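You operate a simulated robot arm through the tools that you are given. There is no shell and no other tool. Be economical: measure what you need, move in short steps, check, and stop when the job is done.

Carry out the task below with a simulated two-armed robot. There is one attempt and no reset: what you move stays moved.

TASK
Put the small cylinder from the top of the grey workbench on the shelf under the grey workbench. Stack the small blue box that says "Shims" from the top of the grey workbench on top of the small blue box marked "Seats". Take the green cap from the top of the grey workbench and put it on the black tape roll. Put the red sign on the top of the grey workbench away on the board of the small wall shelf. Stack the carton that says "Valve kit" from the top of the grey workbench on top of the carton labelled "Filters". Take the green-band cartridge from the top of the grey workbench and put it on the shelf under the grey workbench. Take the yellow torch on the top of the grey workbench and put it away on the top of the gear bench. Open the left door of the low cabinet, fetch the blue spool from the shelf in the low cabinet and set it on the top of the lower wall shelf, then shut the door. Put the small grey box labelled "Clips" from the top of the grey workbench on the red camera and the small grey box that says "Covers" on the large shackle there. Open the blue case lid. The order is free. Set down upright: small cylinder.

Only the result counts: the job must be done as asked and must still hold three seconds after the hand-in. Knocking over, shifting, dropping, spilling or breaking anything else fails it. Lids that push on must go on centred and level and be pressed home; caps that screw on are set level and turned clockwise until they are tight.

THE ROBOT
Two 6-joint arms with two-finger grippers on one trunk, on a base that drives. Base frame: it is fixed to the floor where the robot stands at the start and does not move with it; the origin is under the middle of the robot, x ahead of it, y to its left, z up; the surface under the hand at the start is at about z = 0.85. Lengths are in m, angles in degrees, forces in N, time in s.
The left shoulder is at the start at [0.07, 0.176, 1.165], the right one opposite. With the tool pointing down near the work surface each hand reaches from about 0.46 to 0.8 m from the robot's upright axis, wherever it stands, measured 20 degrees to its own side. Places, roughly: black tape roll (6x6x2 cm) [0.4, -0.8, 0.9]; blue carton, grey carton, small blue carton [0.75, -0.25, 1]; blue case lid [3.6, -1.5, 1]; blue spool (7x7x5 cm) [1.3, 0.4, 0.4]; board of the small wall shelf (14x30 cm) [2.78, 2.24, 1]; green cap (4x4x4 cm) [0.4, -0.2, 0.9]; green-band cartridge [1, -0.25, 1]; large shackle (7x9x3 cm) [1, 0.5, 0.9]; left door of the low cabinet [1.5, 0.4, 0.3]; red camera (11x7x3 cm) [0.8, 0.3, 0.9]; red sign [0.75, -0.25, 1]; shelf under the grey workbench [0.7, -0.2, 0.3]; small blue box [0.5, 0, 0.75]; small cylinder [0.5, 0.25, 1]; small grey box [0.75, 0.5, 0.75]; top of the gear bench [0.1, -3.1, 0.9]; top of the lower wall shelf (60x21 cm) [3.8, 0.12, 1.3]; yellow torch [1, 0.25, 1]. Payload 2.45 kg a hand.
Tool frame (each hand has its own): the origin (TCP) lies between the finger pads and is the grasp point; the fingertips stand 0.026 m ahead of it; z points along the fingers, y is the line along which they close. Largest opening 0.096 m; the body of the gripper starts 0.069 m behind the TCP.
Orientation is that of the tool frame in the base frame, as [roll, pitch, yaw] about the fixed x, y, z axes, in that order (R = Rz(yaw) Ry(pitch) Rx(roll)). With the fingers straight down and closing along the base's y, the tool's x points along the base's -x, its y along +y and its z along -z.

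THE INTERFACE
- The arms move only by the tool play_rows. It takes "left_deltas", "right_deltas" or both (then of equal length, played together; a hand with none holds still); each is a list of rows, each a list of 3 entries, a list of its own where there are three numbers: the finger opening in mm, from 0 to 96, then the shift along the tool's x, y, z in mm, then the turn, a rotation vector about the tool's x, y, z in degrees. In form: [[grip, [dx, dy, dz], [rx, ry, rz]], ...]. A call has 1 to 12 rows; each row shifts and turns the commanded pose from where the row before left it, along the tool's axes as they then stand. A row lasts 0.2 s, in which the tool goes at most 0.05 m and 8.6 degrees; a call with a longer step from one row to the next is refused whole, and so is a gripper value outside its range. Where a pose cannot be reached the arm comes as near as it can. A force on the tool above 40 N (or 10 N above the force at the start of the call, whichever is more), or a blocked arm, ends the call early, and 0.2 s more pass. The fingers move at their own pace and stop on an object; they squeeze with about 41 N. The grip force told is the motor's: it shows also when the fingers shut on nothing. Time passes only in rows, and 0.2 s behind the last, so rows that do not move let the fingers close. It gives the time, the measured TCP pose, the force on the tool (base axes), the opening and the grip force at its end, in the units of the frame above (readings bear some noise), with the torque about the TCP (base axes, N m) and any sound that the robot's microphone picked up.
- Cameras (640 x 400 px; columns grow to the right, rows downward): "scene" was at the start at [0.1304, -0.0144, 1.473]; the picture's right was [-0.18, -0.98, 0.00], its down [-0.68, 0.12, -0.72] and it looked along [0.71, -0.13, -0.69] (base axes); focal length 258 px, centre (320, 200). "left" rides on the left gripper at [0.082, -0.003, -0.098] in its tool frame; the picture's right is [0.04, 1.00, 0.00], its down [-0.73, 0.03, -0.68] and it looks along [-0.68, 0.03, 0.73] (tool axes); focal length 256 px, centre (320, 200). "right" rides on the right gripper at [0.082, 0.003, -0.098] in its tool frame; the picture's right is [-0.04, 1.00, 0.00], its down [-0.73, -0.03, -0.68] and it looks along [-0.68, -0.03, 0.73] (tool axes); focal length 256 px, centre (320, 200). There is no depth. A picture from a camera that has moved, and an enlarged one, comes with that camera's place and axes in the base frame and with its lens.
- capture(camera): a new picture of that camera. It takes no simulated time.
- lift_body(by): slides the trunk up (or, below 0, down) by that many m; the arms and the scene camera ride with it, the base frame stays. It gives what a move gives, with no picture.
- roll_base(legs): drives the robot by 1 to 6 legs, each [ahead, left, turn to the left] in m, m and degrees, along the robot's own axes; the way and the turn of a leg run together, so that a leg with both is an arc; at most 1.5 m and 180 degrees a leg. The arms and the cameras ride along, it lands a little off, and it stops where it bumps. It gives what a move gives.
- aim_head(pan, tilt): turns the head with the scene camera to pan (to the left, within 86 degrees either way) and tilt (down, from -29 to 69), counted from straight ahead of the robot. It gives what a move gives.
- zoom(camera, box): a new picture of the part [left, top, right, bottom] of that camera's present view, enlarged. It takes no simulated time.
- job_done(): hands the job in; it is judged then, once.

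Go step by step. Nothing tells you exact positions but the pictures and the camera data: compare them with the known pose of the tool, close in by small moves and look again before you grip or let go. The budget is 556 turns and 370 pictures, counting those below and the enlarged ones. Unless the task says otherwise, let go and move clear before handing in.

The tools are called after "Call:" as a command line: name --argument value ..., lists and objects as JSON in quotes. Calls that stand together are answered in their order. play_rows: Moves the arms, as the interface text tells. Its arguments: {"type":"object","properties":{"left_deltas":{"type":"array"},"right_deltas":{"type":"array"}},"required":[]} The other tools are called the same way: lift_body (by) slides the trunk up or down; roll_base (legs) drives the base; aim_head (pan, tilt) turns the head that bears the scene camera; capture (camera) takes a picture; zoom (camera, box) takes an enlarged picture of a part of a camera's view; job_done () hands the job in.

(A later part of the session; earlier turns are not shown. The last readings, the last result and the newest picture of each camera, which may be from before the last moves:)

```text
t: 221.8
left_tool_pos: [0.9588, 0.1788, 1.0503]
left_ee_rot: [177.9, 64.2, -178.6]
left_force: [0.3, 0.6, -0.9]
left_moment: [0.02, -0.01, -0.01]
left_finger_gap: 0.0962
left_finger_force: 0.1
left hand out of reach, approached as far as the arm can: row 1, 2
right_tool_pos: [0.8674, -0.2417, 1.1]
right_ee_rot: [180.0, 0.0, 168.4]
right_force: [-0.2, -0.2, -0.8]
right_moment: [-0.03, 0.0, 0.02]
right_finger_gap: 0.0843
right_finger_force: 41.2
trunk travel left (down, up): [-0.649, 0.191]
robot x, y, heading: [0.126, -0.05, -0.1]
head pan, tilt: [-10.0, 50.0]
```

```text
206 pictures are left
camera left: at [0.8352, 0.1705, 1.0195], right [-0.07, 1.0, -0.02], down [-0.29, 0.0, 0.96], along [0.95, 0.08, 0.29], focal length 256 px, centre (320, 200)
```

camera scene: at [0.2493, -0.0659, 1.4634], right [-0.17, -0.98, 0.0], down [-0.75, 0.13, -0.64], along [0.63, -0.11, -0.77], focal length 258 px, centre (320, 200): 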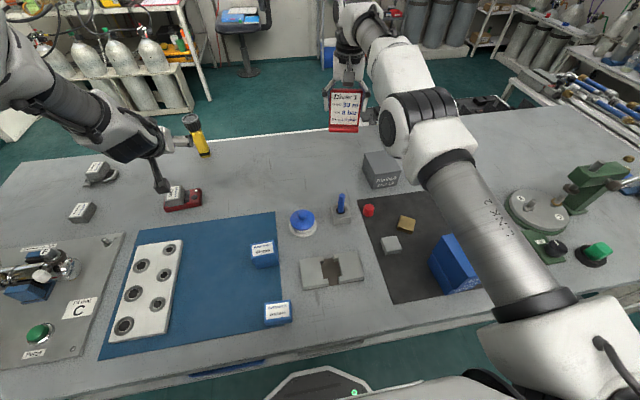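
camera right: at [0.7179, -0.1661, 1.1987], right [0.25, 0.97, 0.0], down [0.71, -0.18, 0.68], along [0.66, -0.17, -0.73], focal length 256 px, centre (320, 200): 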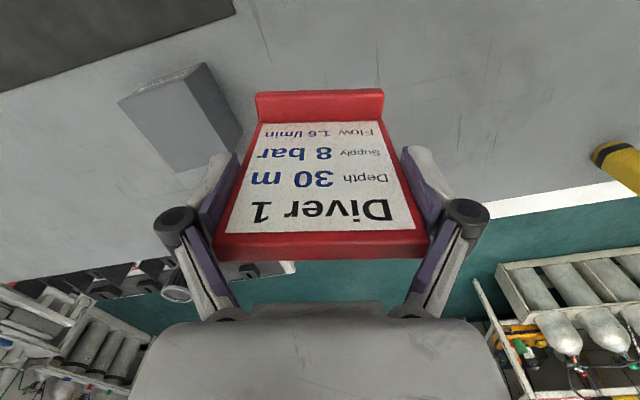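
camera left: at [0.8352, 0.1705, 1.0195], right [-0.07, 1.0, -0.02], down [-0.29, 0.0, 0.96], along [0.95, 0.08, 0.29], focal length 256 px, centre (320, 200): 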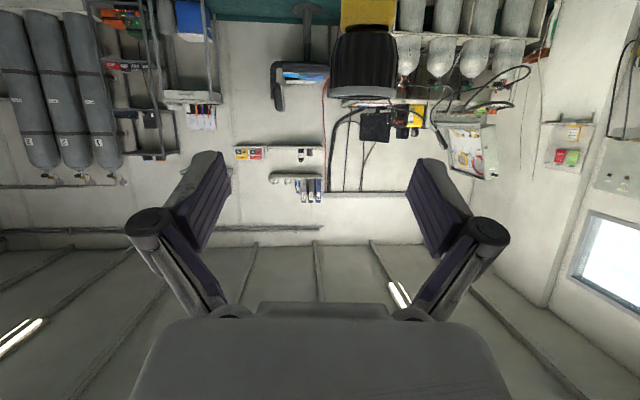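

Call:
roll_base --legs '[[0, 0.037, 0]]'

Call:
play_rows --left_deltas '[[96, [-9, 0, 18], [0, 0, 0]], [96, [0, 0, 0], [0, 0, 0]]]'

Call:
capture --camera "left"

```text
t: 222.7
left_tool_pos: [0.9592, 0.2118, 1.0509]
left_ee_rot: [177.5, 64.1, -179.0]
left_force: [0.5, -0.6, 0.4]
left_moment: [-0.01, 0.04, 0.01]
left_finger_gap: 0.096
left_finger_force: 0.1
right_tool_pos: [0.8662, -0.2105, 1.0994]
right_ee_rot: [179.9, 0.0, 168.2]
right_force: [0.3, -0.6, -0.8]
right_moment: [0.06, 0.02, -0.01]
right_finger_gap: 0.0841
right_finger_force: 40.5
trunk travel left (down, up): [-0.649, 0.191]
robot x, y, heading: [0.1236, -0.019, 0.1]
head pan, tilt: [-10.0, 50.0]
```

```text
t: 223.3
left_tool_pos: [0.979, 0.2132, 1.0503]
left_ee_rot: [177.9, 64.2, -178.7]
left_force: [-0.1, -0.1, 0.7]
left_moment: [-0.01, 0.02, 0.0]
left_finger_gap: 0.0961
left_finger_force: 0.0
right_tool_pos: [0.8662, -0.2081, 1.0988]
right_ee_rot: [180.0, 0.0, 168.4]
right_force: [0.3, -0.4, -1.2]
right_moment: [-0.02, 0.0, -0.03]
right_finger_gap: 0.0839
right_finger_force: 41.0
trunk travel left (down, up): [-0.649, 0.191]
robot x, y, heading: [0.1273, -0.0144, -0.1]
head pan, tilt: [-10.0, 50.0]
```

```text
205 pictures are left
camera left: at [0.8551, 0.2068, 1.0202], right [-0.07, 1.0, -0.02], down [-0.29, 0.0, 0.96], along [0.95, 0.08, 0.29], focal length 256 px, centre (320, 200)
```

left: 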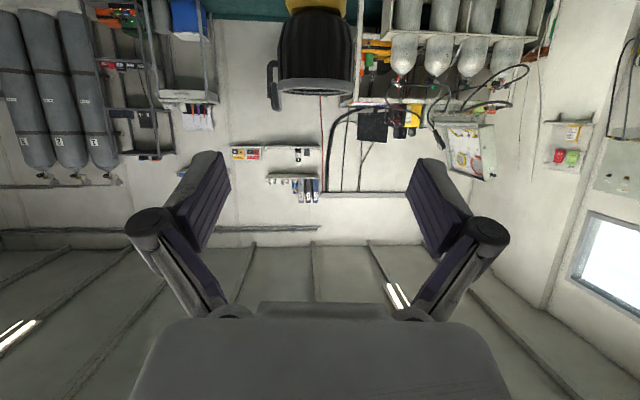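

Call:
play_rows --left_deltas '[[96, [22, 0.5, 22], [0, 0, 0]], [96, [22, 0.5, 22], [0, 0, 0]], [96, [0, 0, 0], [0, 0, 0]]]'

Call:
capture --camera "left"

Call:
zoom --camera "scene" --box '[140, 90, 260, 220]'

```text
t: 224.1
left_tool_pos: [0.9982, 0.2182, 0.9932]
left_ee_rot: [177.9, 64.1, -178.7]
left_force: [-0.4, 0.0, -0.5]
left_moment: [0.02, 0.02, -0.01]
left_finger_gap: 0.0959
left_finger_force: 0.1
right_tool_pos: [0.8675, -0.2076, 1.0999]
right_ee_rot: [180.0, 0.1, 168.3]
right_force: [-0.1, -1.0, -1.2]
right_moment: [-0.02, 0.01, 0.0]
right_finger_gap: 0.0844
right_finger_force: 40.6
trunk travel left (down, up): [-0.649, 0.191]
robot x, y, heading: [0.1233, -0.016, -0.0]
head pan, tilt: [-10.0, 50.0]
```

```text
204 pictures are left
camera left: at [0.8744, 0.2108, 0.9625], right [-0.07, 1.0, -0.02], down [-0.29, 0.0, 0.96], along [0.95, 0.08, 0.29], focal length 256 px, centre (320, 200)
```

left: 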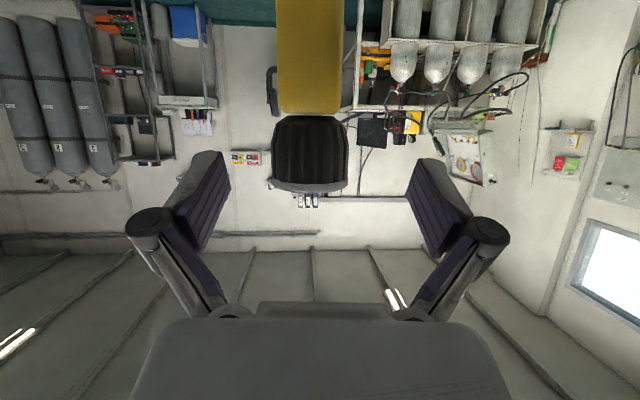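

```text
3.08 times, centred on (200, 155) of scene
camera zoom: at [0.249, -0.0297, 1.4635], right [-0.17, -0.98, 0.0], down [-0.75, 0.13, -0.64], along [0.63, -0.11, -0.77], focal length 795 px, centre (689, 338)
```

zoom: 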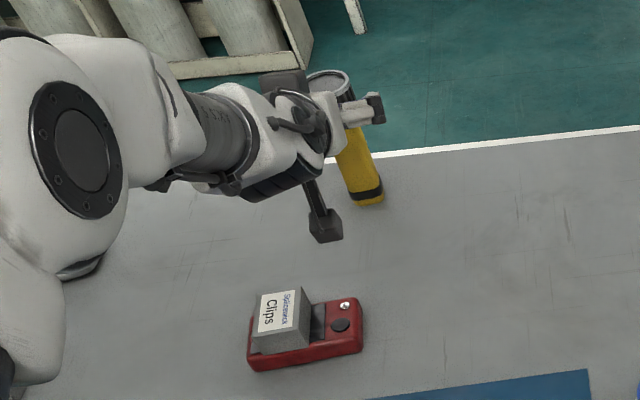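

Call:
play_rows --left_deltas '[[96, [22, -1, 24], [0, 0, 0]], [96, [22, -1, 24], [0, 0, 0]], [96, [0, 0, 0], [0, 0, 0]]]'

Call:
capture --camera "left"

```text
t: 224.9
left_tool_pos: [1.021, 0.2184, 0.9324]
left_ee_rot: [177.9, 64.1, -178.7]
left_force: [-0.7, -0.6, 0.8]
left_moment: [0.01, -0.02, -0.01]
left_finger_gap: 0.0963
left_finger_force: 0.1
right_tool_pos: [0.8674, -0.2058, 1.0999]
right_ee_rot: [180.0, 0.2, 168.3]
right_force: [-0.3, -0.9, -0.9]
right_moment: [-0.01, -0.02, 0.02]
right_finger_gap: 0.0842
right_finger_force: 41.2
trunk travel left (down, up): [-0.649, 0.191]
robot x, y, heading: [0.1199, -0.0152, -0.1]
head pan, tilt: [-10.0, 50.0]
```

```text
202 pictures are left
camera left: at [0.8977, 0.21, 0.9017], right [-0.07, 1.0, -0.02], down [-0.29, 0.0, 0.96], along [0.95, 0.08, 0.29], focal length 256 px, centre (320, 200)
```

left: 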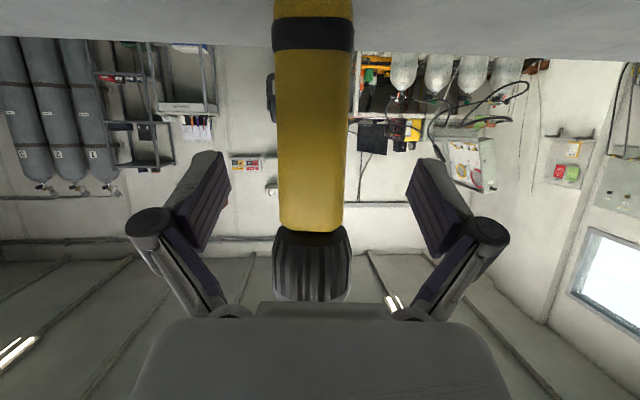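

Call:
play_rows --left_deltas '[[96, [0, -4, 0], [0, 0, 0]], [20, [0, 0, 0], [0, 0, 0]], [20, [0, 0, 0], [0, 0, 0]], [20, [0, 0, 0], [0, 0, 0]], [20, [0, 0, 0], [0, 0, 0]]]'

Call:
play_rows --left_deltas '[[20, [-9, 0, -4], [0, 0, 0]], [20, [-13, 0, -6], [0, 0, 0]], [20, [-18, 0, -9], [0, 0, 0]], [20, [0, 0, 0], [0, 0, 0]]]'

Call:
capture --camera "left"

```text
t: 226.1
left_tool_pos: [1.0207, 0.2148, 0.9323]
left_ee_rot: [177.9, 64.1, -178.7]
left_force: [1.2, -0.1, 3.2]
left_moment: [-0.12, -0.1, 0.0]
left_finger_gap: 0.0353
left_finger_force: 40.8
right_tool_pos: [0.8661, -0.2066, 1.0996]
right_ee_rot: [179.9, 0.2, 168.2]
right_force: [0.3, -0.2, -0.1]
right_moment: [0.0, 0.0, -0.01]
right_finger_gap: 0.084
right_finger_force: 41.0
trunk travel left (down, up): [-0.649, 0.191]
robot x, y, heading: [0.1222, -0.0141, -0.0]
head pan, tilt: [-10.0, 50.0]
```

```text
t: 227.1
left_tool_pos: [1.0242, 0.2147, 0.9749]
left_ee_rot: [177.9, 64.0, -178.6]
left_force: [-0.4, 0.3, -3.9]
left_moment: [-0.02, 0.05, 0.01]
left_finger_gap: 0.0354
left_finger_force: 40.6
right_tool_pos: [0.8695, -0.2074, 1.0994]
right_ee_rot: [180.0, 0.0, 168.2]
right_force: [-0.4, 0.2, -0.1]
right_moment: [-0.04, -0.02, -0.03]
right_finger_gap: 0.084
right_finger_force: 41.1
trunk travel left (down, up): [-0.649, 0.191]
robot x, y, heading: [0.1246, -0.0156, 0.2]
head pan, tilt: [-10.0, 50.0]
```

```text
201 pictures are left
camera left: at [0.9, 0.2062, 0.9435], right [-0.07, 1.0, -0.02], down [-0.29, 0.0, 0.96], along [0.95, 0.08, 0.29], focal length 256 px, centre (320, 200)
```

left: 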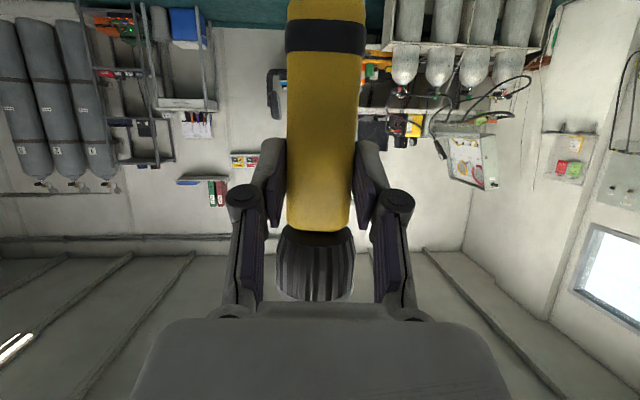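

Call:
lift_body --by 0.19

Call:
roll_base --legs '[[-0.42, 0, 0], [0, 0, -90]]'

Call:
aim_head --pan 0 --tilt 25

Call:
capture --camera "scene"

```text
t: 229.2
left_tool_pos: [1.0235, 0.2139, 1.1651]
left_ee_rot: [177.8, 64.1, -178.7]
left_force: [0.0, -0.4, -2.9]
left_moment: [-0.01, 0.04, -0.02]
left_finger_gap: 0.036
left_finger_force: 41.4
right_tool_pos: [0.8684, -0.2073, 1.2891]
right_ee_rot: [-179.9, 0.1, 168.3]
right_force: [0.5, 0.4, -0.6]
right_moment: [0.03, -0.03, 0.04]
right_finger_gap: 0.0842
right_finger_force: 41.1
trunk travel left (down, up): [-0.839, 0.001]
robot x, y, heading: [0.1267, -0.0167, -0.3]
head pan, tilt: [-10.0, 50.0]
```

```text
t: 235.6
left_tool_pos: [-0.0766, -0.9146, 1.1649]
left_ee_rot: [177.9, 64.2, 91.2]
left_force: [-0.4, 0.1, -2.9]
left_moment: [0.04, 0.02, -0.01]
left_finger_gap: 0.0355
left_finger_force: 41.1
right_tool_pos: [-0.497, -0.7568, 1.2896]
right_ee_rot: [180.0, 0.0, 78.2]
right_force: [-0.2, -0.7, -0.3]
right_moment: [-0.02, 0.0, 0.02]
right_finger_gap: 0.084
right_finger_force: 40.8
trunk travel left (down, up): [-0.839, 0.001]
robot x, y, heading: [-0.3004, -0.0109, -90.1]
head pan, tilt: [-10.0, 50.0]
```

```text
t: 236.5
left_tool_pos: [-0.0767, -0.9144, 1.1642]
left_ee_rot: [177.9, 64.1, 91.1]
left_force: [-0.3, 0.4, -2.2]
left_moment: [0.09, 0.01, 0.01]
left_finger_gap: 0.0355
left_finger_force: 40.6
right_tool_pos: [-0.4986, -0.7575, 1.2889]
right_ee_rot: [180.0, 0.0, 78.1]
right_force: [-0.1, 0.7, -0.3]
right_moment: [-0.01, -0.01, -0.01]
right_finger_gap: 0.0839
right_finger_force: 40.6
trunk travel left (down, up): [-0.839, 0.001]
robot x, y, heading: [-0.3052, -0.0146, -90.2]
head pan, tilt: [0.0, 25.0]
```

```text
200 pictures are left
camera scene: at [-0.3055, -0.1583, 1.6907], right [-1.0, 0.01, 0.0], down [0.0, 0.42, -0.91], along [0.0, -0.91, -0.42], focal length 258 px, centre (320, 200)
```

scene: 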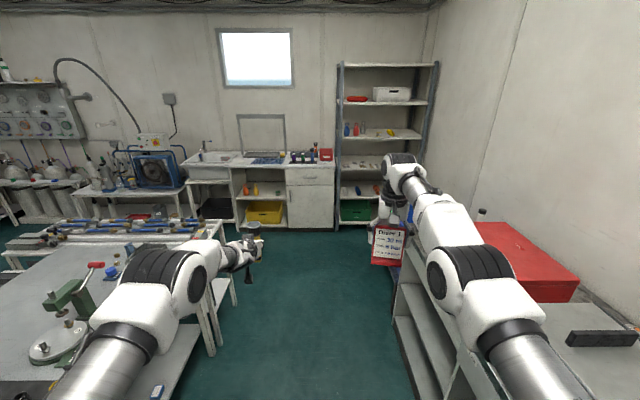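

Call:
roll_base --legs '[[1.5, 0, 0.2]]'

Call:
aim_head --pan 0 --tilt 32

Call:
capture --camera "scene"

```text
t: 244.1
left_tool_pos: [-0.0908, -2.4525, 1.1645]
left_ee_rot: [177.8, 64.0, 90.8]
left_force: [0.1, 1.0, -3.0]
left_moment: [0.07, -0.02, -0.01]
left_finger_gap: 0.0357
left_finger_force: 41.0
right_tool_pos: [-0.5115, -2.2926, 1.2901]
right_ee_rot: [-180.0, 0.0, 77.8]
right_force: [0.4, 0.4, -0.4]
right_moment: [0.01, 0.02, -0.01]
right_finger_gap: 0.084
right_finger_force: 40.7
trunk travel left (down, up): [-0.839, 0.001]
robot x, y, heading: [-0.3153, -1.5494, -90.7]
head pan, tilt: [0.0, 25.0]
```

```text
t: 244.8
left_tool_pos: [-0.0902, -2.4522, 1.1641]
left_ee_rot: [178.0, 64.3, 90.9]
left_force: [1.0, -0.7, -2.8]
left_moment: [0.1, 0.05, 0.0]
left_finger_gap: 0.0356
left_finger_force: 40.8
right_tool_pos: [-0.5107, -2.2924, 1.2895]
right_ee_rot: [-180.0, 0.0, 77.9]
right_force: [0.4, -1.1, -1.6]
right_moment: [0.03, 0.03, -0.01]
right_finger_gap: 0.0838
right_finger_force: 41.4
trunk travel left (down, up): [-0.839, 0.001]
robot x, y, heading: [-0.3176, -1.5515, -90.4]
head pan, tilt: [0.0, 32.0]
```

```text
199 pictures are left
camera scene: at [-0.3162, -1.6921, 1.6797], right [-1.0, 0.01, 0.0], down [0.0, 0.53, -0.85], along [-0.01, -0.85, -0.53], focal length 258 px, centre (320, 200)
```

scene: 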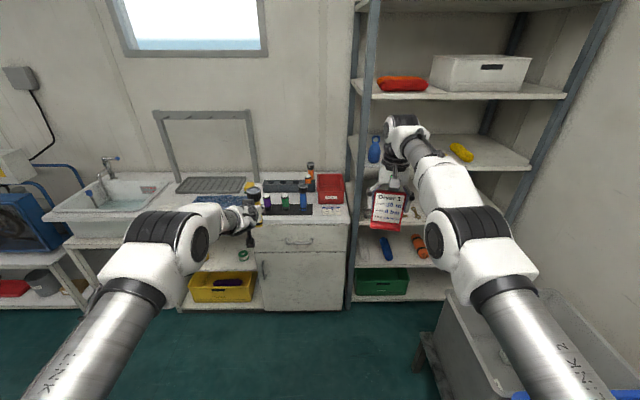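

Call:
zoom --camera "scene" --box '[40, 140, 360, 260]'

```text
2.00 times, centred on (200, 200) of scene
camera zoom: at [-0.3162, -1.6921, 1.6797], right [-1.0, 0.01, 0.0], down [0.0, 0.53, -0.85], along [-0.01, -0.85, -0.53], focal length 517 px, centre (560, 200)
```

zoom: 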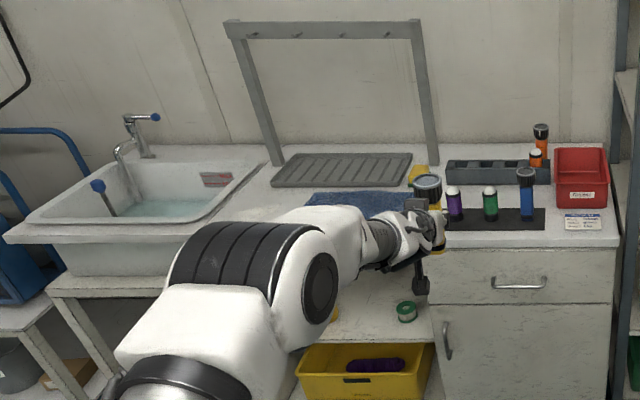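

Call:
roll_base --legs '[[0.2, 0, 0.4], [0, 0.2, 0]]'

Call:
aim_head --pan 5 --tilt 42

Call:
capture --camera "scene"

Call:
zoom --camera "scene" --box '[200, 120, 420, 260]'

```text
t: 247.6
left_tool_pos: [0.1166, -2.6475, 1.1662]
left_ee_rot: [177.6, 64.1, 91.3]
left_force: [-0.2, 0.5, -3.4]
left_moment: [0.07, 0.0, 0.05]
left_finger_gap: 0.0355
left_finger_force: 41.4
right_tool_pos: [-0.3051, -2.493, 1.291]
right_ee_rot: [179.9, 0.0, 78.5]
right_force: [0.0, -0.5, -1.0]
right_moment: [0.0, -0.02, -0.02]
right_finger_gap: 0.0841
right_finger_force: 40.9
trunk travel left (down, up): [-0.839, 0.001]
robot x, y, heading: [-0.114, -1.7444, -89.8]
head pan, tilt: [0.0, 32.0]
```

```text
t: 248.3
left_tool_pos: [0.1184, -2.6461, 1.1634]
left_ee_rot: [178.0, 64.1, 91.5]
left_force: [-0.6, 0.2, -3.7]
left_moment: [0.01, 0.05, 0.01]
left_finger_gap: 0.0353
left_finger_force: 41.0
right_tool_pos: [-0.3026, -2.4936, 1.2895]
right_ee_rot: [180.0, 0.0, 78.6]
right_force: [-0.6, 0.2, -0.6]
right_moment: [0.0, 0.02, 0.0]
right_finger_gap: 0.0841
right_finger_force: 40.8
trunk travel left (down, up): [-0.839, 0.001]
robot x, y, heading: [-0.1126, -1.7475, -89.3]
head pan, tilt: [5.0, 42.0]
```

```text
197 pictures are left
camera scene: at [-0.1075, -1.8836, 1.6646], right [-1.0, -0.09, 0.0], down [-0.06, 0.67, -0.74], along [0.07, -0.74, -0.67], focal length 258 px, centre (320, 200)
```

scene: 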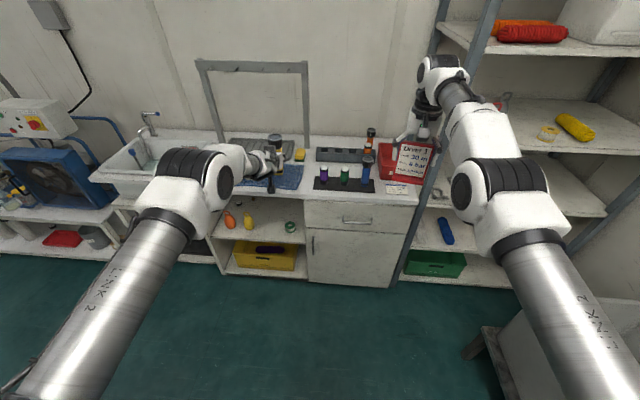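

```text
2.86 times, centred on (310, 190) of scene
camera zoom: at [-0.1075, -1.8836, 1.6646], right [-1.0, -0.09, 0.0], down [-0.06, 0.67, -0.74], along [0.07, -0.74, -0.67], focal length 738 px, centre (349, 229)
```

zoom: 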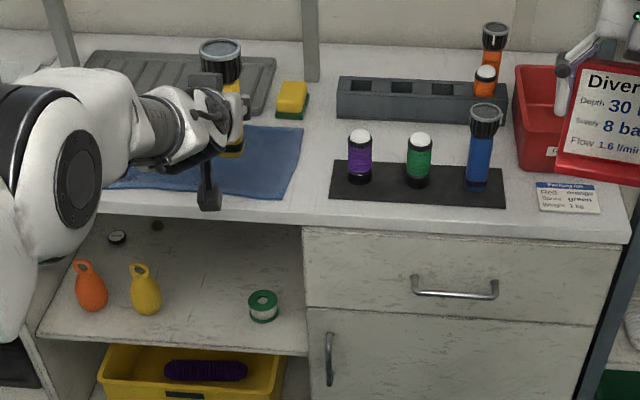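

Call:
roll_base --legs '[[0, 0, 24.5], [0.3, -0.14, 0]]'

Call:
aim_head --pan 12 --tilt 45

Call:
capture --camera "scene"

```text
t: 251.7
left_tool_pos: [0.4661, -2.8046, 1.1646]
left_ee_rot: [178.0, 64.1, 115.9]
left_force: [-0.6, 0.1, -3.1]
left_moment: [0.03, 0.06, -0.01]
left_finger_gap: 0.0357
left_finger_force: 41.0
right_tool_pos: [0.0171, -2.8387, 1.2911]
right_ee_rot: [179.9, 0.1, 103.0]
right_force: [-0.3, 1.3, -0.2]
right_moment: [-0.03, 0.04, -0.02]
right_finger_gap: 0.0843
right_finger_force: 41.0
trunk travel left (down, up): [-0.839, 0.001]
robot x, y, heading: [-0.1195, -2.0842, -65.3]
head pan, tilt: [5.0, 42.0]
```

```text
t: 252.4
left_tool_pos: [0.465, -2.8069, 1.1647]
left_ee_rot: [177.8, 64.1, 115.8]
left_force: [0.4, 0.3, -2.4]
left_moment: [0.04, 0.02, -0.01]
left_finger_gap: 0.0355
left_finger_force: 40.9
right_tool_pos: [0.0168, -2.8413, 1.2892]
right_ee_rot: [179.9, 0.0, 102.9]
right_force: [-0.2, 0.4, -1.1]
right_moment: [0.04, 0.01, 0.0]
right_finger_gap: 0.084
right_finger_force: 40.6
trunk travel left (down, up): [-0.839, 0.001]
robot x, y, heading: [-0.116, -2.0862, -65.4]
head pan, tilt: [12.0, 45.0]
```

```text
195 pictures are left
camera scene: at [-0.0491, -2.1973, 1.6603], right [-0.8, -0.6, 0.0], down [-0.42, 0.57, -0.71], along [0.42, -0.57, -0.71], focal length 258 px, centre (320, 200)
```

scene: 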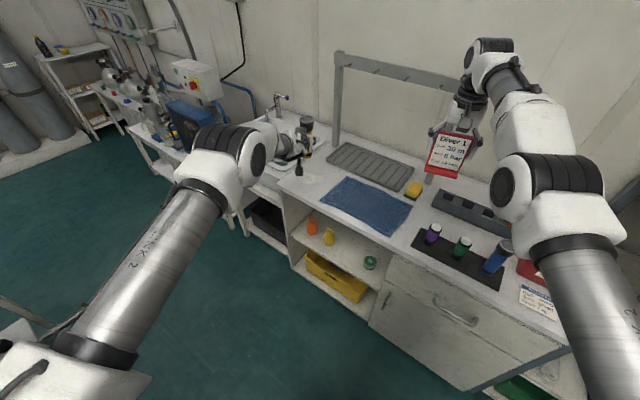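

Call:
roll_base --legs '[[0.0935, 0.029, 0]]'

Call:
lift_body --by -0.16

Call:
capture --camera "scene"

Call:
capture --camera "right"

```text
t: 253.6
left_tool_pos: [0.5283, -2.879, 1.1678]
left_ee_rot: [177.8, 64.2, 115.8]
left_force: [-0.3, 0.3, -3.6]
left_moment: [0.05, 0.03, 0.03]
left_finger_gap: 0.0355
left_finger_force: 40.7
right_tool_pos: [0.081, -2.9121, 1.2922]
right_ee_rot: [179.9, 0.2, 102.8]
right_force: [-0.6, 0.1, -1.9]
right_moment: [-0.02, 0.04, -0.03]
right_finger_gap: 0.084
right_finger_force: 41.0
trunk travel left (down, up): [-0.839, 0.001]
robot x, y, heading: [-0.0499, -2.1581, -65.4]
head pan, tilt: [12.0, 45.0]
```

```text
t: 255.4
left_tool_pos: [0.5309, -2.8805, 1.0048]
left_ee_rot: [177.9, 64.1, 116.0]
left_force: [-0.4, 1.0, -3.0]
left_moment: [0.06, 0.03, -0.02]
left_finger_gap: 0.0356
left_finger_force: 41.3
right_tool_pos: [0.0824, -2.9144, 1.1306]
right_ee_rot: [179.9, -0.1, 102.9]
right_force: [0.0, 1.2, -1.6]
right_moment: [0.01, -0.01, 0.02]
right_finger_gap: 0.0841
right_finger_force: 40.6
trunk travel left (down, up): [-0.679, 0.161]
robot x, y, heading: [-0.0496, -2.1565, -65.5]
head pan, tilt: [12.0, 45.0]
```

```text
194 pictures are left
camera scene: at [0.016, -2.2708, 1.5003], right [-0.8, -0.6, 0.0], down [-0.42, 0.57, -0.71], along [0.42, -0.57, -0.71], focal length 258 px, centre (320, 200)
```

scene: 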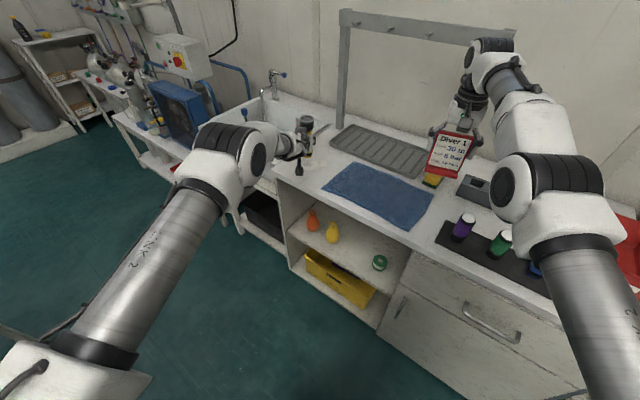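

```text
193 pictures are left
camera right: at [0.0673, -2.8344, 1.2287], right [0.98, 0.18, 0.0], down [0.14, -0.72, 0.68], along [0.13, -0.67, -0.73], focal length 256 px, centre (320, 200)
```

right: 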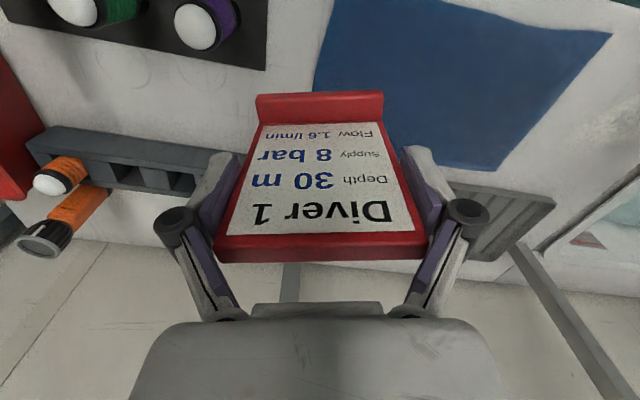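

Call:
zoom --camera "scene" --box '[240, 90, 360, 200]'

Call:
capture --camera "left"

```text
3.64 times, centred on (300, 145) of scene
camera zoom: at [0.016, -2.2708, 1.5003], right [-0.8, -0.6, 0.0], down [-0.42, 0.57, -0.71], along [0.42, -0.57, -0.71], focal length 940 px, centre (393, 400)
```

zoom: 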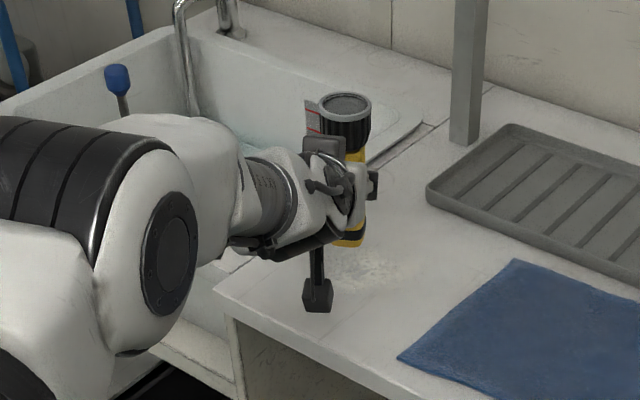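

```text
191 pictures are left
camera left: at [0.47, -2.7705, 0.9741], right [0.88, 0.48, -0.02], down [-0.12, 0.26, 0.96], along [0.47, -0.84, 0.29], focal length 256 px, centre (320, 200)
```

left: 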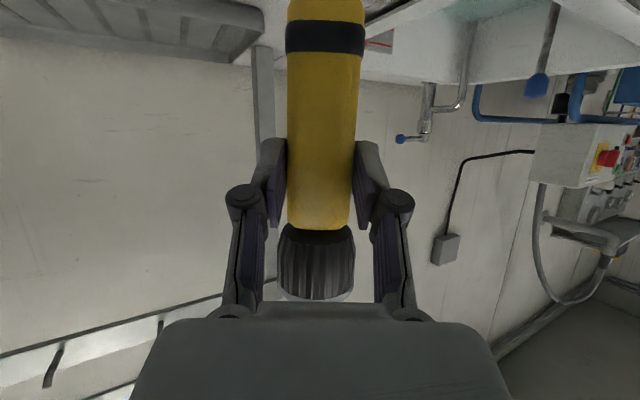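

Call:
lift_body --by -0.03

Call:
zoom --camera "scene" --box '[240, 90, 360, 200]'

```text
t: 256.1
left_tool_pos: [0.5295, -2.8798, 0.9758]
left_ee_rot: [178.0, 64.1, 115.9]
left_force: [-0.1, -0.1, -3.3]
left_moment: [0.06, 0.02, -0.01]
left_finger_gap: 0.0355
left_finger_force: 41.2
right_tool_pos: [0.0814, -2.9139, 1.0992]
right_ee_rot: [180.0, 0.2, 102.9]
right_force: [0.3, 0.4, -0.8]
right_moment: [-0.05, -0.01, 0.02]
right_finger_gap: 0.0841
right_finger_force: 41.2
trunk travel left (down, up): [-0.649, 0.191]
robot x, y, heading: [-0.0514, -2.1611, -65.6]
head pan, tilt: [12.0, 45.0]
```

```text
3.64 times, centred on (300, 145) of scene
camera zoom: at [0.0157, -2.2703, 1.4703], right [-0.8, -0.6, 0.0], down [-0.42, 0.57, -0.71], along [0.42, -0.57, -0.71], focal length 940 px, centre (393, 400)
```

zoom: 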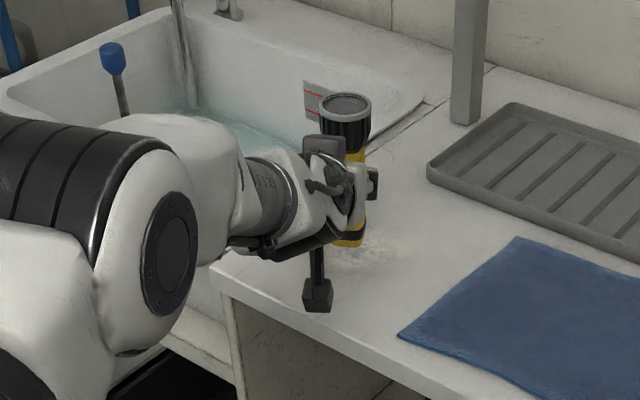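

Call:
lift_body --by -0.008

Call:
lift_body --by -0.006

Call:
lift_body --by -0.005

```text
t: 256.7
left_tool_pos: [0.5304, -2.8805, 0.9671]
left_ee_rot: [178.0, 64.0, 115.9]
left_force: [-0.3, -0.7, -3.2]
left_moment: [0.1, 0.02, -0.02]
left_finger_gap: 0.0356
left_finger_force: 41.0
right_tool_pos: [0.0822, -2.9139, 1.0913]
right_ee_rot: [-180.0, 0.0, 103.0]
right_force: [-0.6, 0.6, -0.4]
right_moment: [0.01, -0.03, 0.02]
right_finger_gap: 0.0841
right_finger_force: 40.9
trunk travel left (down, up): [-0.641, 0.199]
robot x, y, heading: [-0.0544, -2.1557, -65.4]
head pan, tilt: [12.0, 45.0]
```

```text
t: 257.3
left_tool_pos: [0.5301, -2.8811, 0.9599]
left_ee_rot: [177.9, 64.1, 115.9]
left_force: [0.6, 0.3, -2.9]
left_moment: [0.03, 0.04, -0.02]
left_finger_gap: 0.0355
left_finger_force: 41.1
right_tool_pos: [0.0828, -2.9153, 1.0863]
right_ee_rot: [-180.0, 0.0, 102.9]
right_force: [0.2, -0.1, -0.3]
right_moment: [-0.02, -0.02, -0.03]
right_finger_gap: 0.084
right_finger_force: 40.8
trunk travel left (down, up): [-0.635, 0.205]
robot x, y, heading: [-0.0517, -2.1571, -65.3]
head pan, tilt: [12.0, 45.0]
```

```text
t: 257.8
left_tool_pos: [0.5301, -2.8809, 0.9549]
left_ee_rot: [177.9, 64.2, 115.9]
left_force: [0.0, 0.6, -2.8]
left_moment: [0.08, 0.03, -0.01]
left_finger_gap: 0.0358
left_finger_force: 40.7
right_tool_pos: [0.0822, -2.9152, 1.0805]
right_ee_rot: [179.9, 0.0, 103.0]
right_force: [0.9, 0.3, -1.2]
right_moment: [0.0, 0.02, -0.02]
right_finger_gap: 0.0839
right_finger_force: 41.0
trunk travel left (down, up): [-0.63, 0.21]
robot x, y, heading: [-0.0533, -2.1599, -65.5]
head pan, tilt: [12.0, 45.0]
```

Call:
lift_body --by -0.005

Call:
lift_body --by -0.005

Call:
zoom --camera "scene" --box '[270, 90, 350, 180]'

```text
t: 258.3
left_tool_pos: [0.5303, -2.8804, 0.9499]
left_ee_rot: [177.9, 64.1, 115.9]
left_force: [0.3, 0.4, -2.9]
left_moment: [0.07, 0.03, 0.03]
left_finger_gap: 0.0357
left_finger_force: 41.0
right_tool_pos: [0.0827, -2.9141, 1.0768]
right_ee_rot: [-179.9, 0.0, 102.9]
right_force: [-0.3, -0.4, -0.3]
right_moment: [0.03, 0.0, -0.01]
right_finger_gap: 0.0841
right_finger_force: 41.0
trunk travel left (down, up): [-0.625, 0.215]
robot x, y, heading: [-0.0492, -2.1606, -65.4]
head pan, tilt: [12.0, 45.0]
```

```text
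t: 258.9
left_tool_pos: [0.5302, -2.8794, 0.9451]
left_ee_rot: [177.9, 64.0, 115.9]
left_force: [0.4, 0.1, -3.3]
left_moment: [0.05, 0.05, -0.02]
left_finger_gap: 0.036
left_finger_force: 41.1
right_tool_pos: [0.0818, -2.9138, 1.07]
right_ee_rot: [179.9, 0.0, 103.0]
right_force: [0.0, 0.0, -0.2]
right_moment: [0.0, -0.02, -0.02]
right_finger_gap: 0.0839
right_finger_force: 40.6
trunk travel left (down, up): [-0.62, 0.22]
robot x, y, heading: [-0.0548, -2.1564, -65.4]
head pan, tilt: [12.0, 45.0]
```

```text
4.44 times, centred on (310, 135) of scene
camera zoom: at [0.0161, -2.2711, 1.4411], right [-0.8, -0.6, 0.0], down [-0.42, 0.57, -0.71], along [0.42, -0.57, -0.71], focal length 1149 px, centre (364, 489)
```

zoom: 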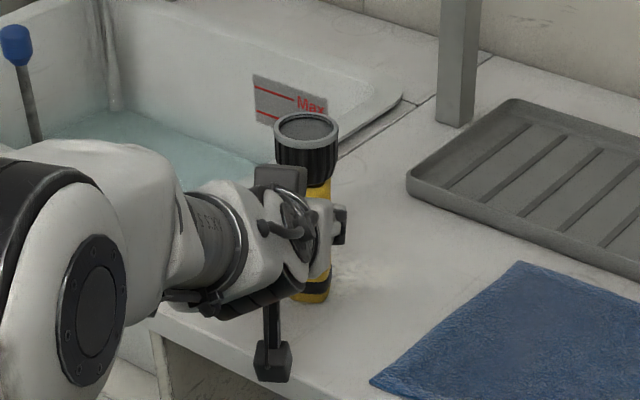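

Call:
lift_body --by -0.006

Call:
lift_body --by -0.005

Call:
lift_body --by -0.004

```text
t: 259.4
left_tool_pos: [0.5297, -2.8804, 0.9412]
left_ee_rot: [177.9, 64.4, 115.9]
left_force: [1.4, -2.7, 5.8]
left_moment: [-0.22, 0.04, 0.06]
left_finger_gap: 0.0355
left_finger_force: 41.3
right_tool_pos: [0.0824, -2.9132, 1.0648]
right_ee_rot: [179.9, 0.1, 102.9]
right_force: [-1.3, 0.4, -0.5]
right_moment: [0.01, -0.02, -0.01]
right_finger_gap: 0.0838
right_finger_force: 41.1
trunk travel left (down, up): [-0.614, 0.226]
robot x, y, heading: [-0.0513, -2.1589, -65.4]
head pan, tilt: [12.0, 45.0]
```

```text
t: 260.0
left_tool_pos: [0.5296, -2.8793, 0.9417]
left_ee_rot: [177.8, 64.8, 115.9]
left_force: [6.4, -7.9, 25.5]
left_moment: [-0.86, -0.05, 0.11]
left_finger_gap: 0.0354
left_finger_force: 41.4
right_tool_pos: [0.08, -2.9127, 1.0612]
right_ee_rot: [179.9, 0.2, 102.9]
right_force: [0.2, -0.3, -0.4]
right_moment: [0.02, 0.02, -0.01]
right_finger_gap: 0.084
right_finger_force: 40.8
trunk travel left (down, up): [-0.609, 0.231]
robot x, y, heading: [-0.0535, -2.1596, -65.6]
head pan, tilt: [12.0, 45.0]
```

```text
t: 260.5
left_tool_pos: [0.5288, -2.8789, 0.9372]
left_ee_rot: [177.8, 64.6, 115.9]
left_force: [5.0, -3.8, 29.3]
left_moment: [-0.62, 0.12, 0.11]
left_finger_gap: 0.0355
left_finger_force: 41.3
right_tool_pos: [0.0807, -2.911, 1.0589]
right_ee_rot: [179.9, 0.3, 102.8]
right_force: [-0.2, -0.2, -0.9]
right_moment: [-0.03, -0.03, 0.0]
right_finger_gap: 0.0842
right_finger_force: 40.3
trunk travel left (down, up): [-0.605, 0.235]
robot x, y, heading: [-0.0561, -2.1607, -65.2]
head pan, tilt: [12.0, 45.0]
```

Call:
lift_body --by 0.006

Call:
play_rows --left_deltas '[[38, [0, 0, 0], [0, 0, 0]], [42, [0, 0, 0], [0, 0, 0]], [56, [0, 0, 0], [0, 0, 0]], [96, [0, 0, 0], [0, 0, 0]], [96, [0, 0, 0], [0, 0, 0]]]'

Call:
zoom --camera "scene" --box '[270, 90, 350, 180]'

```text
t: 261.1
left_tool_pos: [0.5285, -2.8798, 0.9391]
left_ee_rot: [177.8, 64.1, 115.8]
left_force: [4.6, -4.0, 17.5]
left_moment: [-0.87, -0.26, 0.19]
left_finger_gap: 0.0355
left_finger_force: 41.2
right_tool_pos: [0.0805, -2.9123, 1.0631]
right_ee_rot: [-179.9, 0.3, 102.8]
right_force: [0.2, -0.1, -0.7]
right_moment: [-0.01, 0.02, 0.01]
right_finger_gap: 0.084
right_finger_force: 40.8
trunk travel left (down, up): [-0.611, 0.229]
robot x, y, heading: [-0.0522, -2.1604, -65.3]
head pan, tilt: [12.0, 45.0]
```

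```text
t: 262.2
left_tool_pos: [0.5296, -2.8807, 0.9359]
left_ee_rot: [177.8, 64.1, 115.9]
left_force: [-0.1, -0.2, -0.2]
left_moment: [0.01, 0.0, 0.04]
left_finger_gap: 0.096
left_finger_force: 0.1
right_tool_pos: [0.0825, -2.913, 1.0621]
right_ee_rot: [-180.0, 0.1, 102.9]
right_force: [-0.2, -0.5, -0.8]
right_moment: [0.02, 0.02, 0.01]
right_finger_gap: 0.0839
right_finger_force: 40.8
trunk travel left (down, up): [-0.611, 0.229]
robot x, y, heading: [-0.0532, -2.1589, -65.4]
head pan, tilt: [12.0, 45.0]
```

```text
4.44 times, centred on (310, 135) of scene
camera zoom: at [0.0156, -2.2704, 1.4323], right [-0.8, -0.6, 0.0], down [-0.42, 0.57, -0.71], along [0.42, -0.57, -0.71], focal length 1149 px, centre (364, 489)
```

zoom: 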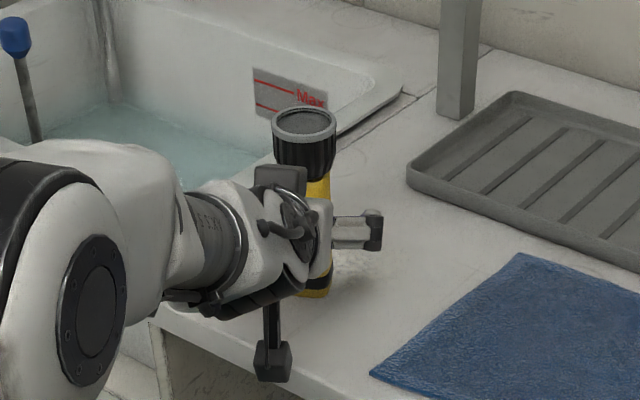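

Call:
roll_base --legs '[[-0.3, 0, 0]]'

Call:
capture --camera "scene"

```text
t: 264.3
left_tool_pos: [0.4024, -2.6089, 0.9363]
left_ee_rot: [177.9, 64.0, 115.6]
left_force: [0.2, 1.2, 0.6]
left_moment: [-0.01, 0.0, -0.02]
left_finger_gap: 0.096
left_finger_force: 0.0
right_tool_pos: [-0.0466, -2.6411, 1.0616]
right_ee_rot: [-180.0, 0.1, 102.8]
right_force: [0.4, 0.3, -1.1]
right_moment: [-0.03, 0.02, -0.01]
right_finger_gap: 0.084
right_finger_force: 41.3
trunk travel left (down, up): [-0.611, 0.229]
robot x, y, heading: [-0.1794, -1.8844, -65.4]
head pan, tilt: [12.0, 45.0]
```

```text
187 pictures are left
camera scene: at [-0.1094, -1.9968, 1.4322], right [-0.81, -0.59, 0.0], down [-0.42, 0.57, -0.71], along [0.42, -0.57, -0.71], focal length 258 px, centre (320, 200)
```

scene: 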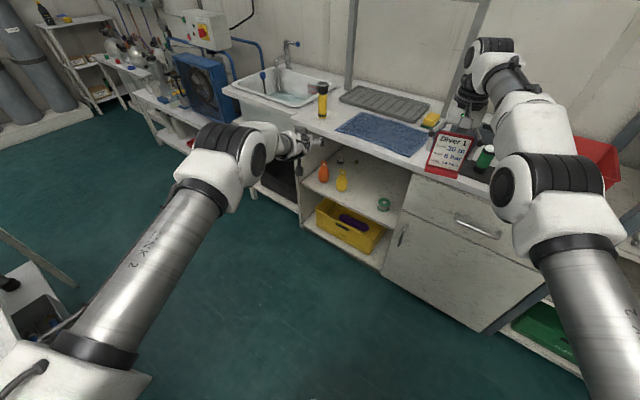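

Call:
lift_body --by 0.22

Call:
roll_base --legs '[[-0.15, 0, 0], [0, 0, 65.4]]'

Call:
aim_head --pan 0 --tilt 20

Call:
capture --camera "scene"

```text
t: 266.6
left_tool_pos: [0.4015, -2.6094, 1.1561]
left_ee_rot: [178.0, 64.2, 115.6]
left_force: [-0.2, 0.1, 1.0]
left_moment: [-0.01, 0.01, 0.02]
left_finger_gap: 0.0963
left_finger_force: 0.0
right_tool_pos: [-0.0458, -2.6415, 1.2815]
right_ee_rot: [180.0, -0.1, 102.7]
right_force: [1.0, 0.5, -1.7]
right_moment: [-0.01, 0.04, 0.02]
right_finger_gap: 0.0838
right_finger_force: 40.9
trunk travel left (down, up): [-0.831, 0.009]
robot x, y, heading: [-0.1749, -1.887, -65.7]
head pan, tilt: [12.0, 45.0]
```

```text
t: 270.9
left_tool_pos: [0.6597, -1.5224, 1.1564]
left_ee_rot: [177.9, 64.1, -179.0]
left_force: [0.5, -0.5, 0.3]
left_moment: [0.01, 0.0, 0.01]
left_finger_gap: 0.0961
left_finger_force: 0.0
right_tool_pos: [0.5019, -1.9438, 1.281]
right_ee_rot: [-180.0, 0.0, 168.0]
right_force: [-0.3, -0.1, -0.6]
right_moment: [-0.02, 0.01, 0.01]
right_finger_gap: 0.0841
right_finger_force: 40.5
trunk travel left (down, up): [-0.831, 0.009]
robot x, y, heading: [-0.2421, -1.7481, -0.2]
head pan, tilt: [12.0, 45.0]
```

```text
t: 271.8
left_tool_pos: [0.6605, -1.5231, 1.1561]
left_ee_rot: [177.9, 64.0, -179.0]
left_force: [0.4, -0.9, 0.3]
left_moment: [-0.01, -0.04, 0.0]
left_finger_gap: 0.0959
left_finger_force: 0.0
right_tool_pos: [0.5025, -1.9428, 1.2819]
right_ee_rot: [180.0, 0.0, 168.0]
right_force: [0.1, -0.7, -0.3]
right_moment: [-0.03, 0.01, -0.01]
right_finger_gap: 0.0841
right_finger_force: 40.8
trunk travel left (down, up): [-0.831, 0.009]
robot x, y, heading: [-0.2395, -1.7489, -0.3]
head pan, tilt: [0.0, 20.0]
```

```text
186 pictures are left
camera scene: at [-0.0967, -1.7484, 1.6909], right [-0.01, -1.0, 0.0], down [-0.34, 0.0, -0.94], along [0.94, -0.01, -0.34], focal length 258 px, centre (320, 200)
```

scene: 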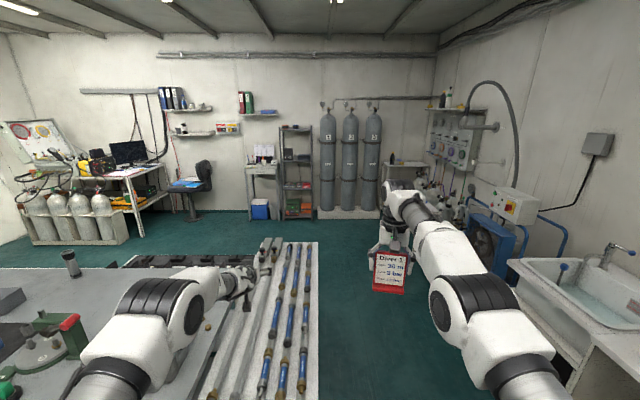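

Call:
roll_base --legs '[[0, -0.48, 0.2], [1.5, 0, 0]]'

Call:
capture --camera "scene"

```text
t: 281.6
left_tool_pos: [2.1608, -1.9933, 1.1569]
left_ee_rot: [177.9, 64.1, -178.5]
left_force: [-0.2, -0.8, -0.3]
left_moment: [-0.01, 0.0, -0.01]
left_finger_gap: 0.0957
left_finger_force: 0.0
right_tool_pos: [2.0068, -2.415, 1.2815]
right_ee_rot: [-179.9, 0.1, 168.5]
right_force: [-1.3, -0.8, -0.4]
right_moment: [0.02, 0.01, 0.0]
right_finger_gap: 0.0839
right_finger_force: 41.2
trunk travel left (down, up): [-0.831, 0.009]
robot x, y, heading: [1.2605, -2.2314, 0.1]
head pan, tilt: [0.0, 20.0]
```

```text
185 pictures are left
camera scene: at [1.4053, -2.2261, 1.691], right [0.0, -1.0, 0.0], down [-0.34, 0.0, -0.94], along [0.94, 0.0, -0.34], focal length 258 px, centre (320, 200)
```

scene: 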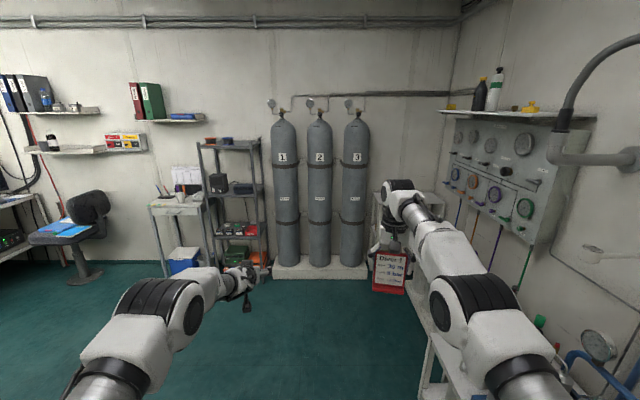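

Call:
roll_base --legs '[[0.55, 0, 0], [0, 0.35, 0], [0, 0, 88]]'

Call:
capture --camera "scene"

```text
t: 290.5
left_tool_pos: [1.5933, -0.9705, 1.157]
left_ee_rot: [177.9, 64.0, -89.6]
left_force: [0.2, 0.1, 0.2]
left_moment: [0.0, -0.02, 0.02]
left_finger_gap: 0.0963
left_finger_force: 0.0
right_tool_pos: [2.0134, -1.1315, 1.2817]
right_ee_rot: [180.0, 0.0, -102.5]
right_force: [0.8, 0.7, -2.2]
right_moment: [0.01, 0.02, 0.02]
right_finger_gap: 0.0841
right_finger_force: 41.5
trunk travel left (down, up): [-0.831, 0.009]
robot x, y, heading: [1.8118, -1.8715, 89.1]
head pan, tilt: [0.0, 20.0]
```

```text
184 pictures are left
camera scene: at [1.8122, -1.7273, 1.6909], right [1.0, -0.01, 0.0], down [-0.01, -0.34, -0.94], along [0.01, 0.94, -0.34], focal length 258 px, centre (320, 200)
```

scene: 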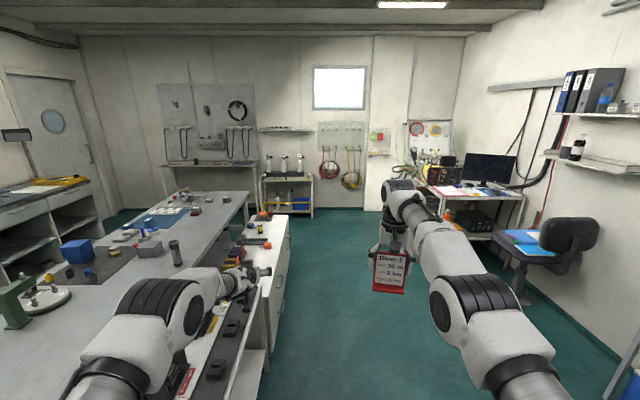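

Call:
roll_base --legs '[[0, -0.4, 0.9], [1.5, 0, 0], [1.0, 0, 0]]'

Call:
capture --camera "scene"

```text
t: 304.8
left_tool_pos: [2.0896, 1.5407, 1.1562]
left_ee_rot: [177.8, 64.2, -91.1]
left_force: [-0.4, 0.4, 0.2]
left_moment: [0.05, -0.03, 0.02]
left_finger_gap: 0.0961
left_finger_force: 0.1
right_tool_pos: [2.5021, 1.3676, 1.2832]
right_ee_rot: [180.0, 0.0, -104.1]
right_force: [-1.0, -1.1, -0.1]
right_moment: [0.01, 0.0, -0.02]
right_finger_gap: 0.0842
right_finger_force: 40.7
trunk travel left (down, up): [-0.831, 0.009]
robot x, y, heading: [2.2797, 0.6362, 87.7]
head pan, tilt: [0.0, 20.0]
```

```text
183 pictures are left
camera scene: at [2.2862, 0.7764, 1.691], right [1.0, -0.04, 0.0], down [-0.01, -0.34, -0.94], along [0.04, 0.94, -0.34], focal length 258 px, centre (320, 200)
```

scene: 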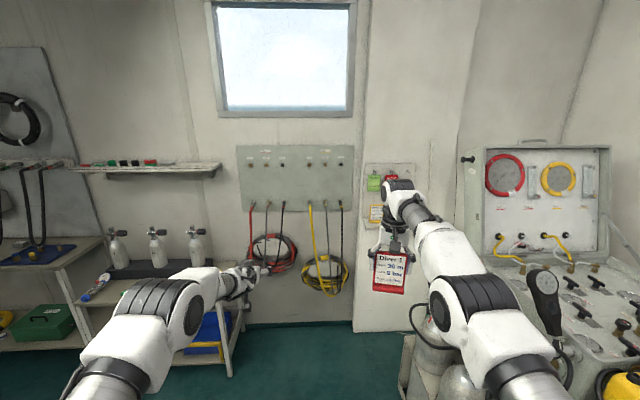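

Call:
aim_head --pan -20 --tilt 35

Call:
capture --camera "scene"

Call:
capture --camera "right"

Call:
capture --camera "left"

```text
t: 305.6
left_tool_pos: [2.0887, 1.5411, 1.1564]
left_ee_rot: [177.8, 64.1, -91.0]
left_force: [0.2, -0.3, 0.5]
left_moment: [-0.06, -0.01, 0.02]
left_finger_gap: 0.0959
left_finger_force: 0.1
right_tool_pos: [2.504, 1.3683, 1.2817]
right_ee_rot: [-180.0, 0.0, -104.0]
right_force: [-0.1, -0.2, -0.6]
right_moment: [0.01, 0.02, -0.01]
right_finger_gap: 0.0842
right_finger_force: 41.0
trunk travel left (down, up): [-0.831, 0.009]
robot x, y, heading: [2.2759, 0.6325, 87.4]
head pan, tilt: [-20.0, 35.0]
```

```text
182 pictures are left
camera scene: at [2.3158, 0.7661, 1.6671], right [0.92, -0.38, 0.0], down [-0.22, -0.53, -0.82], along [0.31, 0.76, -0.57], focal length 258 px, centre (320, 200)
```

scene: 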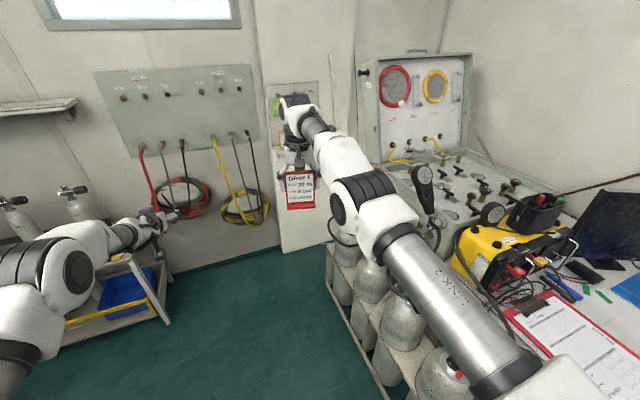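

```text
181 pictures are left
camera right: at [2.48, 1.2895, 1.3806], right [-0.96, 0.28, 0.0], down [0.21, 0.7, 0.68], along [0.19, 0.65, -0.73], focal length 256 px, centre (320, 200)
```

right: 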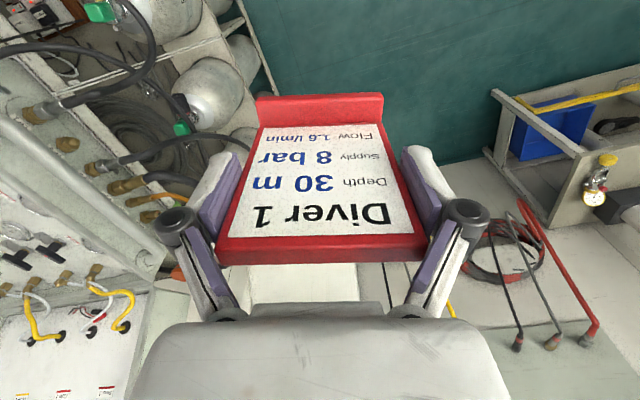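

```text
180 pictures are left
camera left: at [2.0937, 1.4188, 1.1261], right [-1.0, -0.03, -0.02], down [-0.01, -0.29, 0.96], along [-0.04, 0.96, 0.29], focal length 256 px, centre (320, 200)
```

left: 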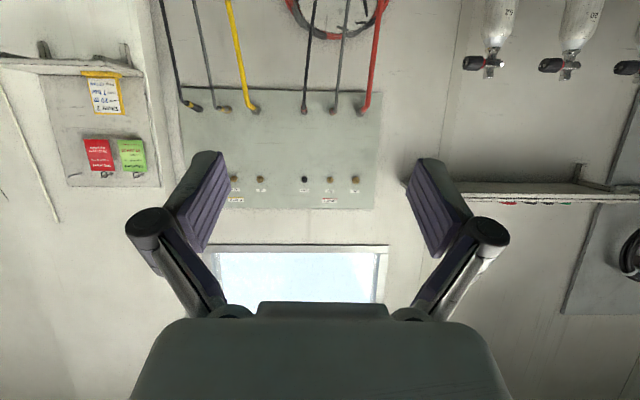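

Call:
play_rows --left_deltas '[[96, [11, 0, -22.5], [0, 8, 0]], [96, [14, 0, -20.7], [0, 8, 0]], [96, [16.7, 0, -18.6], [0, 8, 0]], [96, [19.2, 0, -16], [0, 8, 0]], [96, [21.2, 0, -13.2], [0, 8, 0]], [96, [22.8, 0, -10.2], [0, 8, 0]], [96, [24, 0, -6.9], [0, 8, 0]], [96, [24.8, 0, -3.5], [0, 8, 0]], [96, [0, 0, 0], [0, 0, 0]]]'

```text
t: 307.6
left_tool_pos: [2.0896, 1.3659, 1.1452]
left_ee_rot: [178.7, 5.2, -88.7]
left_force: [0.3, 0.8, 0.7]
left_moment: [-0.02, -0.01, 0.02]
left_finger_gap: 0.0958
left_finger_force: 0.1
left hand out of reach, approached as far as the arm can: row 2, 3
right_tool_pos: [2.5022, 1.3682, 1.2818]
right_ee_rot: [180.0, 0.0, -104.1]
right_force: [0.2, -0.8, -0.8]
right_moment: [0.0, -0.04, 0.02]
right_finger_gap: 0.0838
right_finger_force: 41.5
trunk travel left (down, up): [-0.831, 0.009]
robot x, y, heading: [2.2813, 0.6324, 87.6]
head pan, tilt: [-20.0, 35.0]
```

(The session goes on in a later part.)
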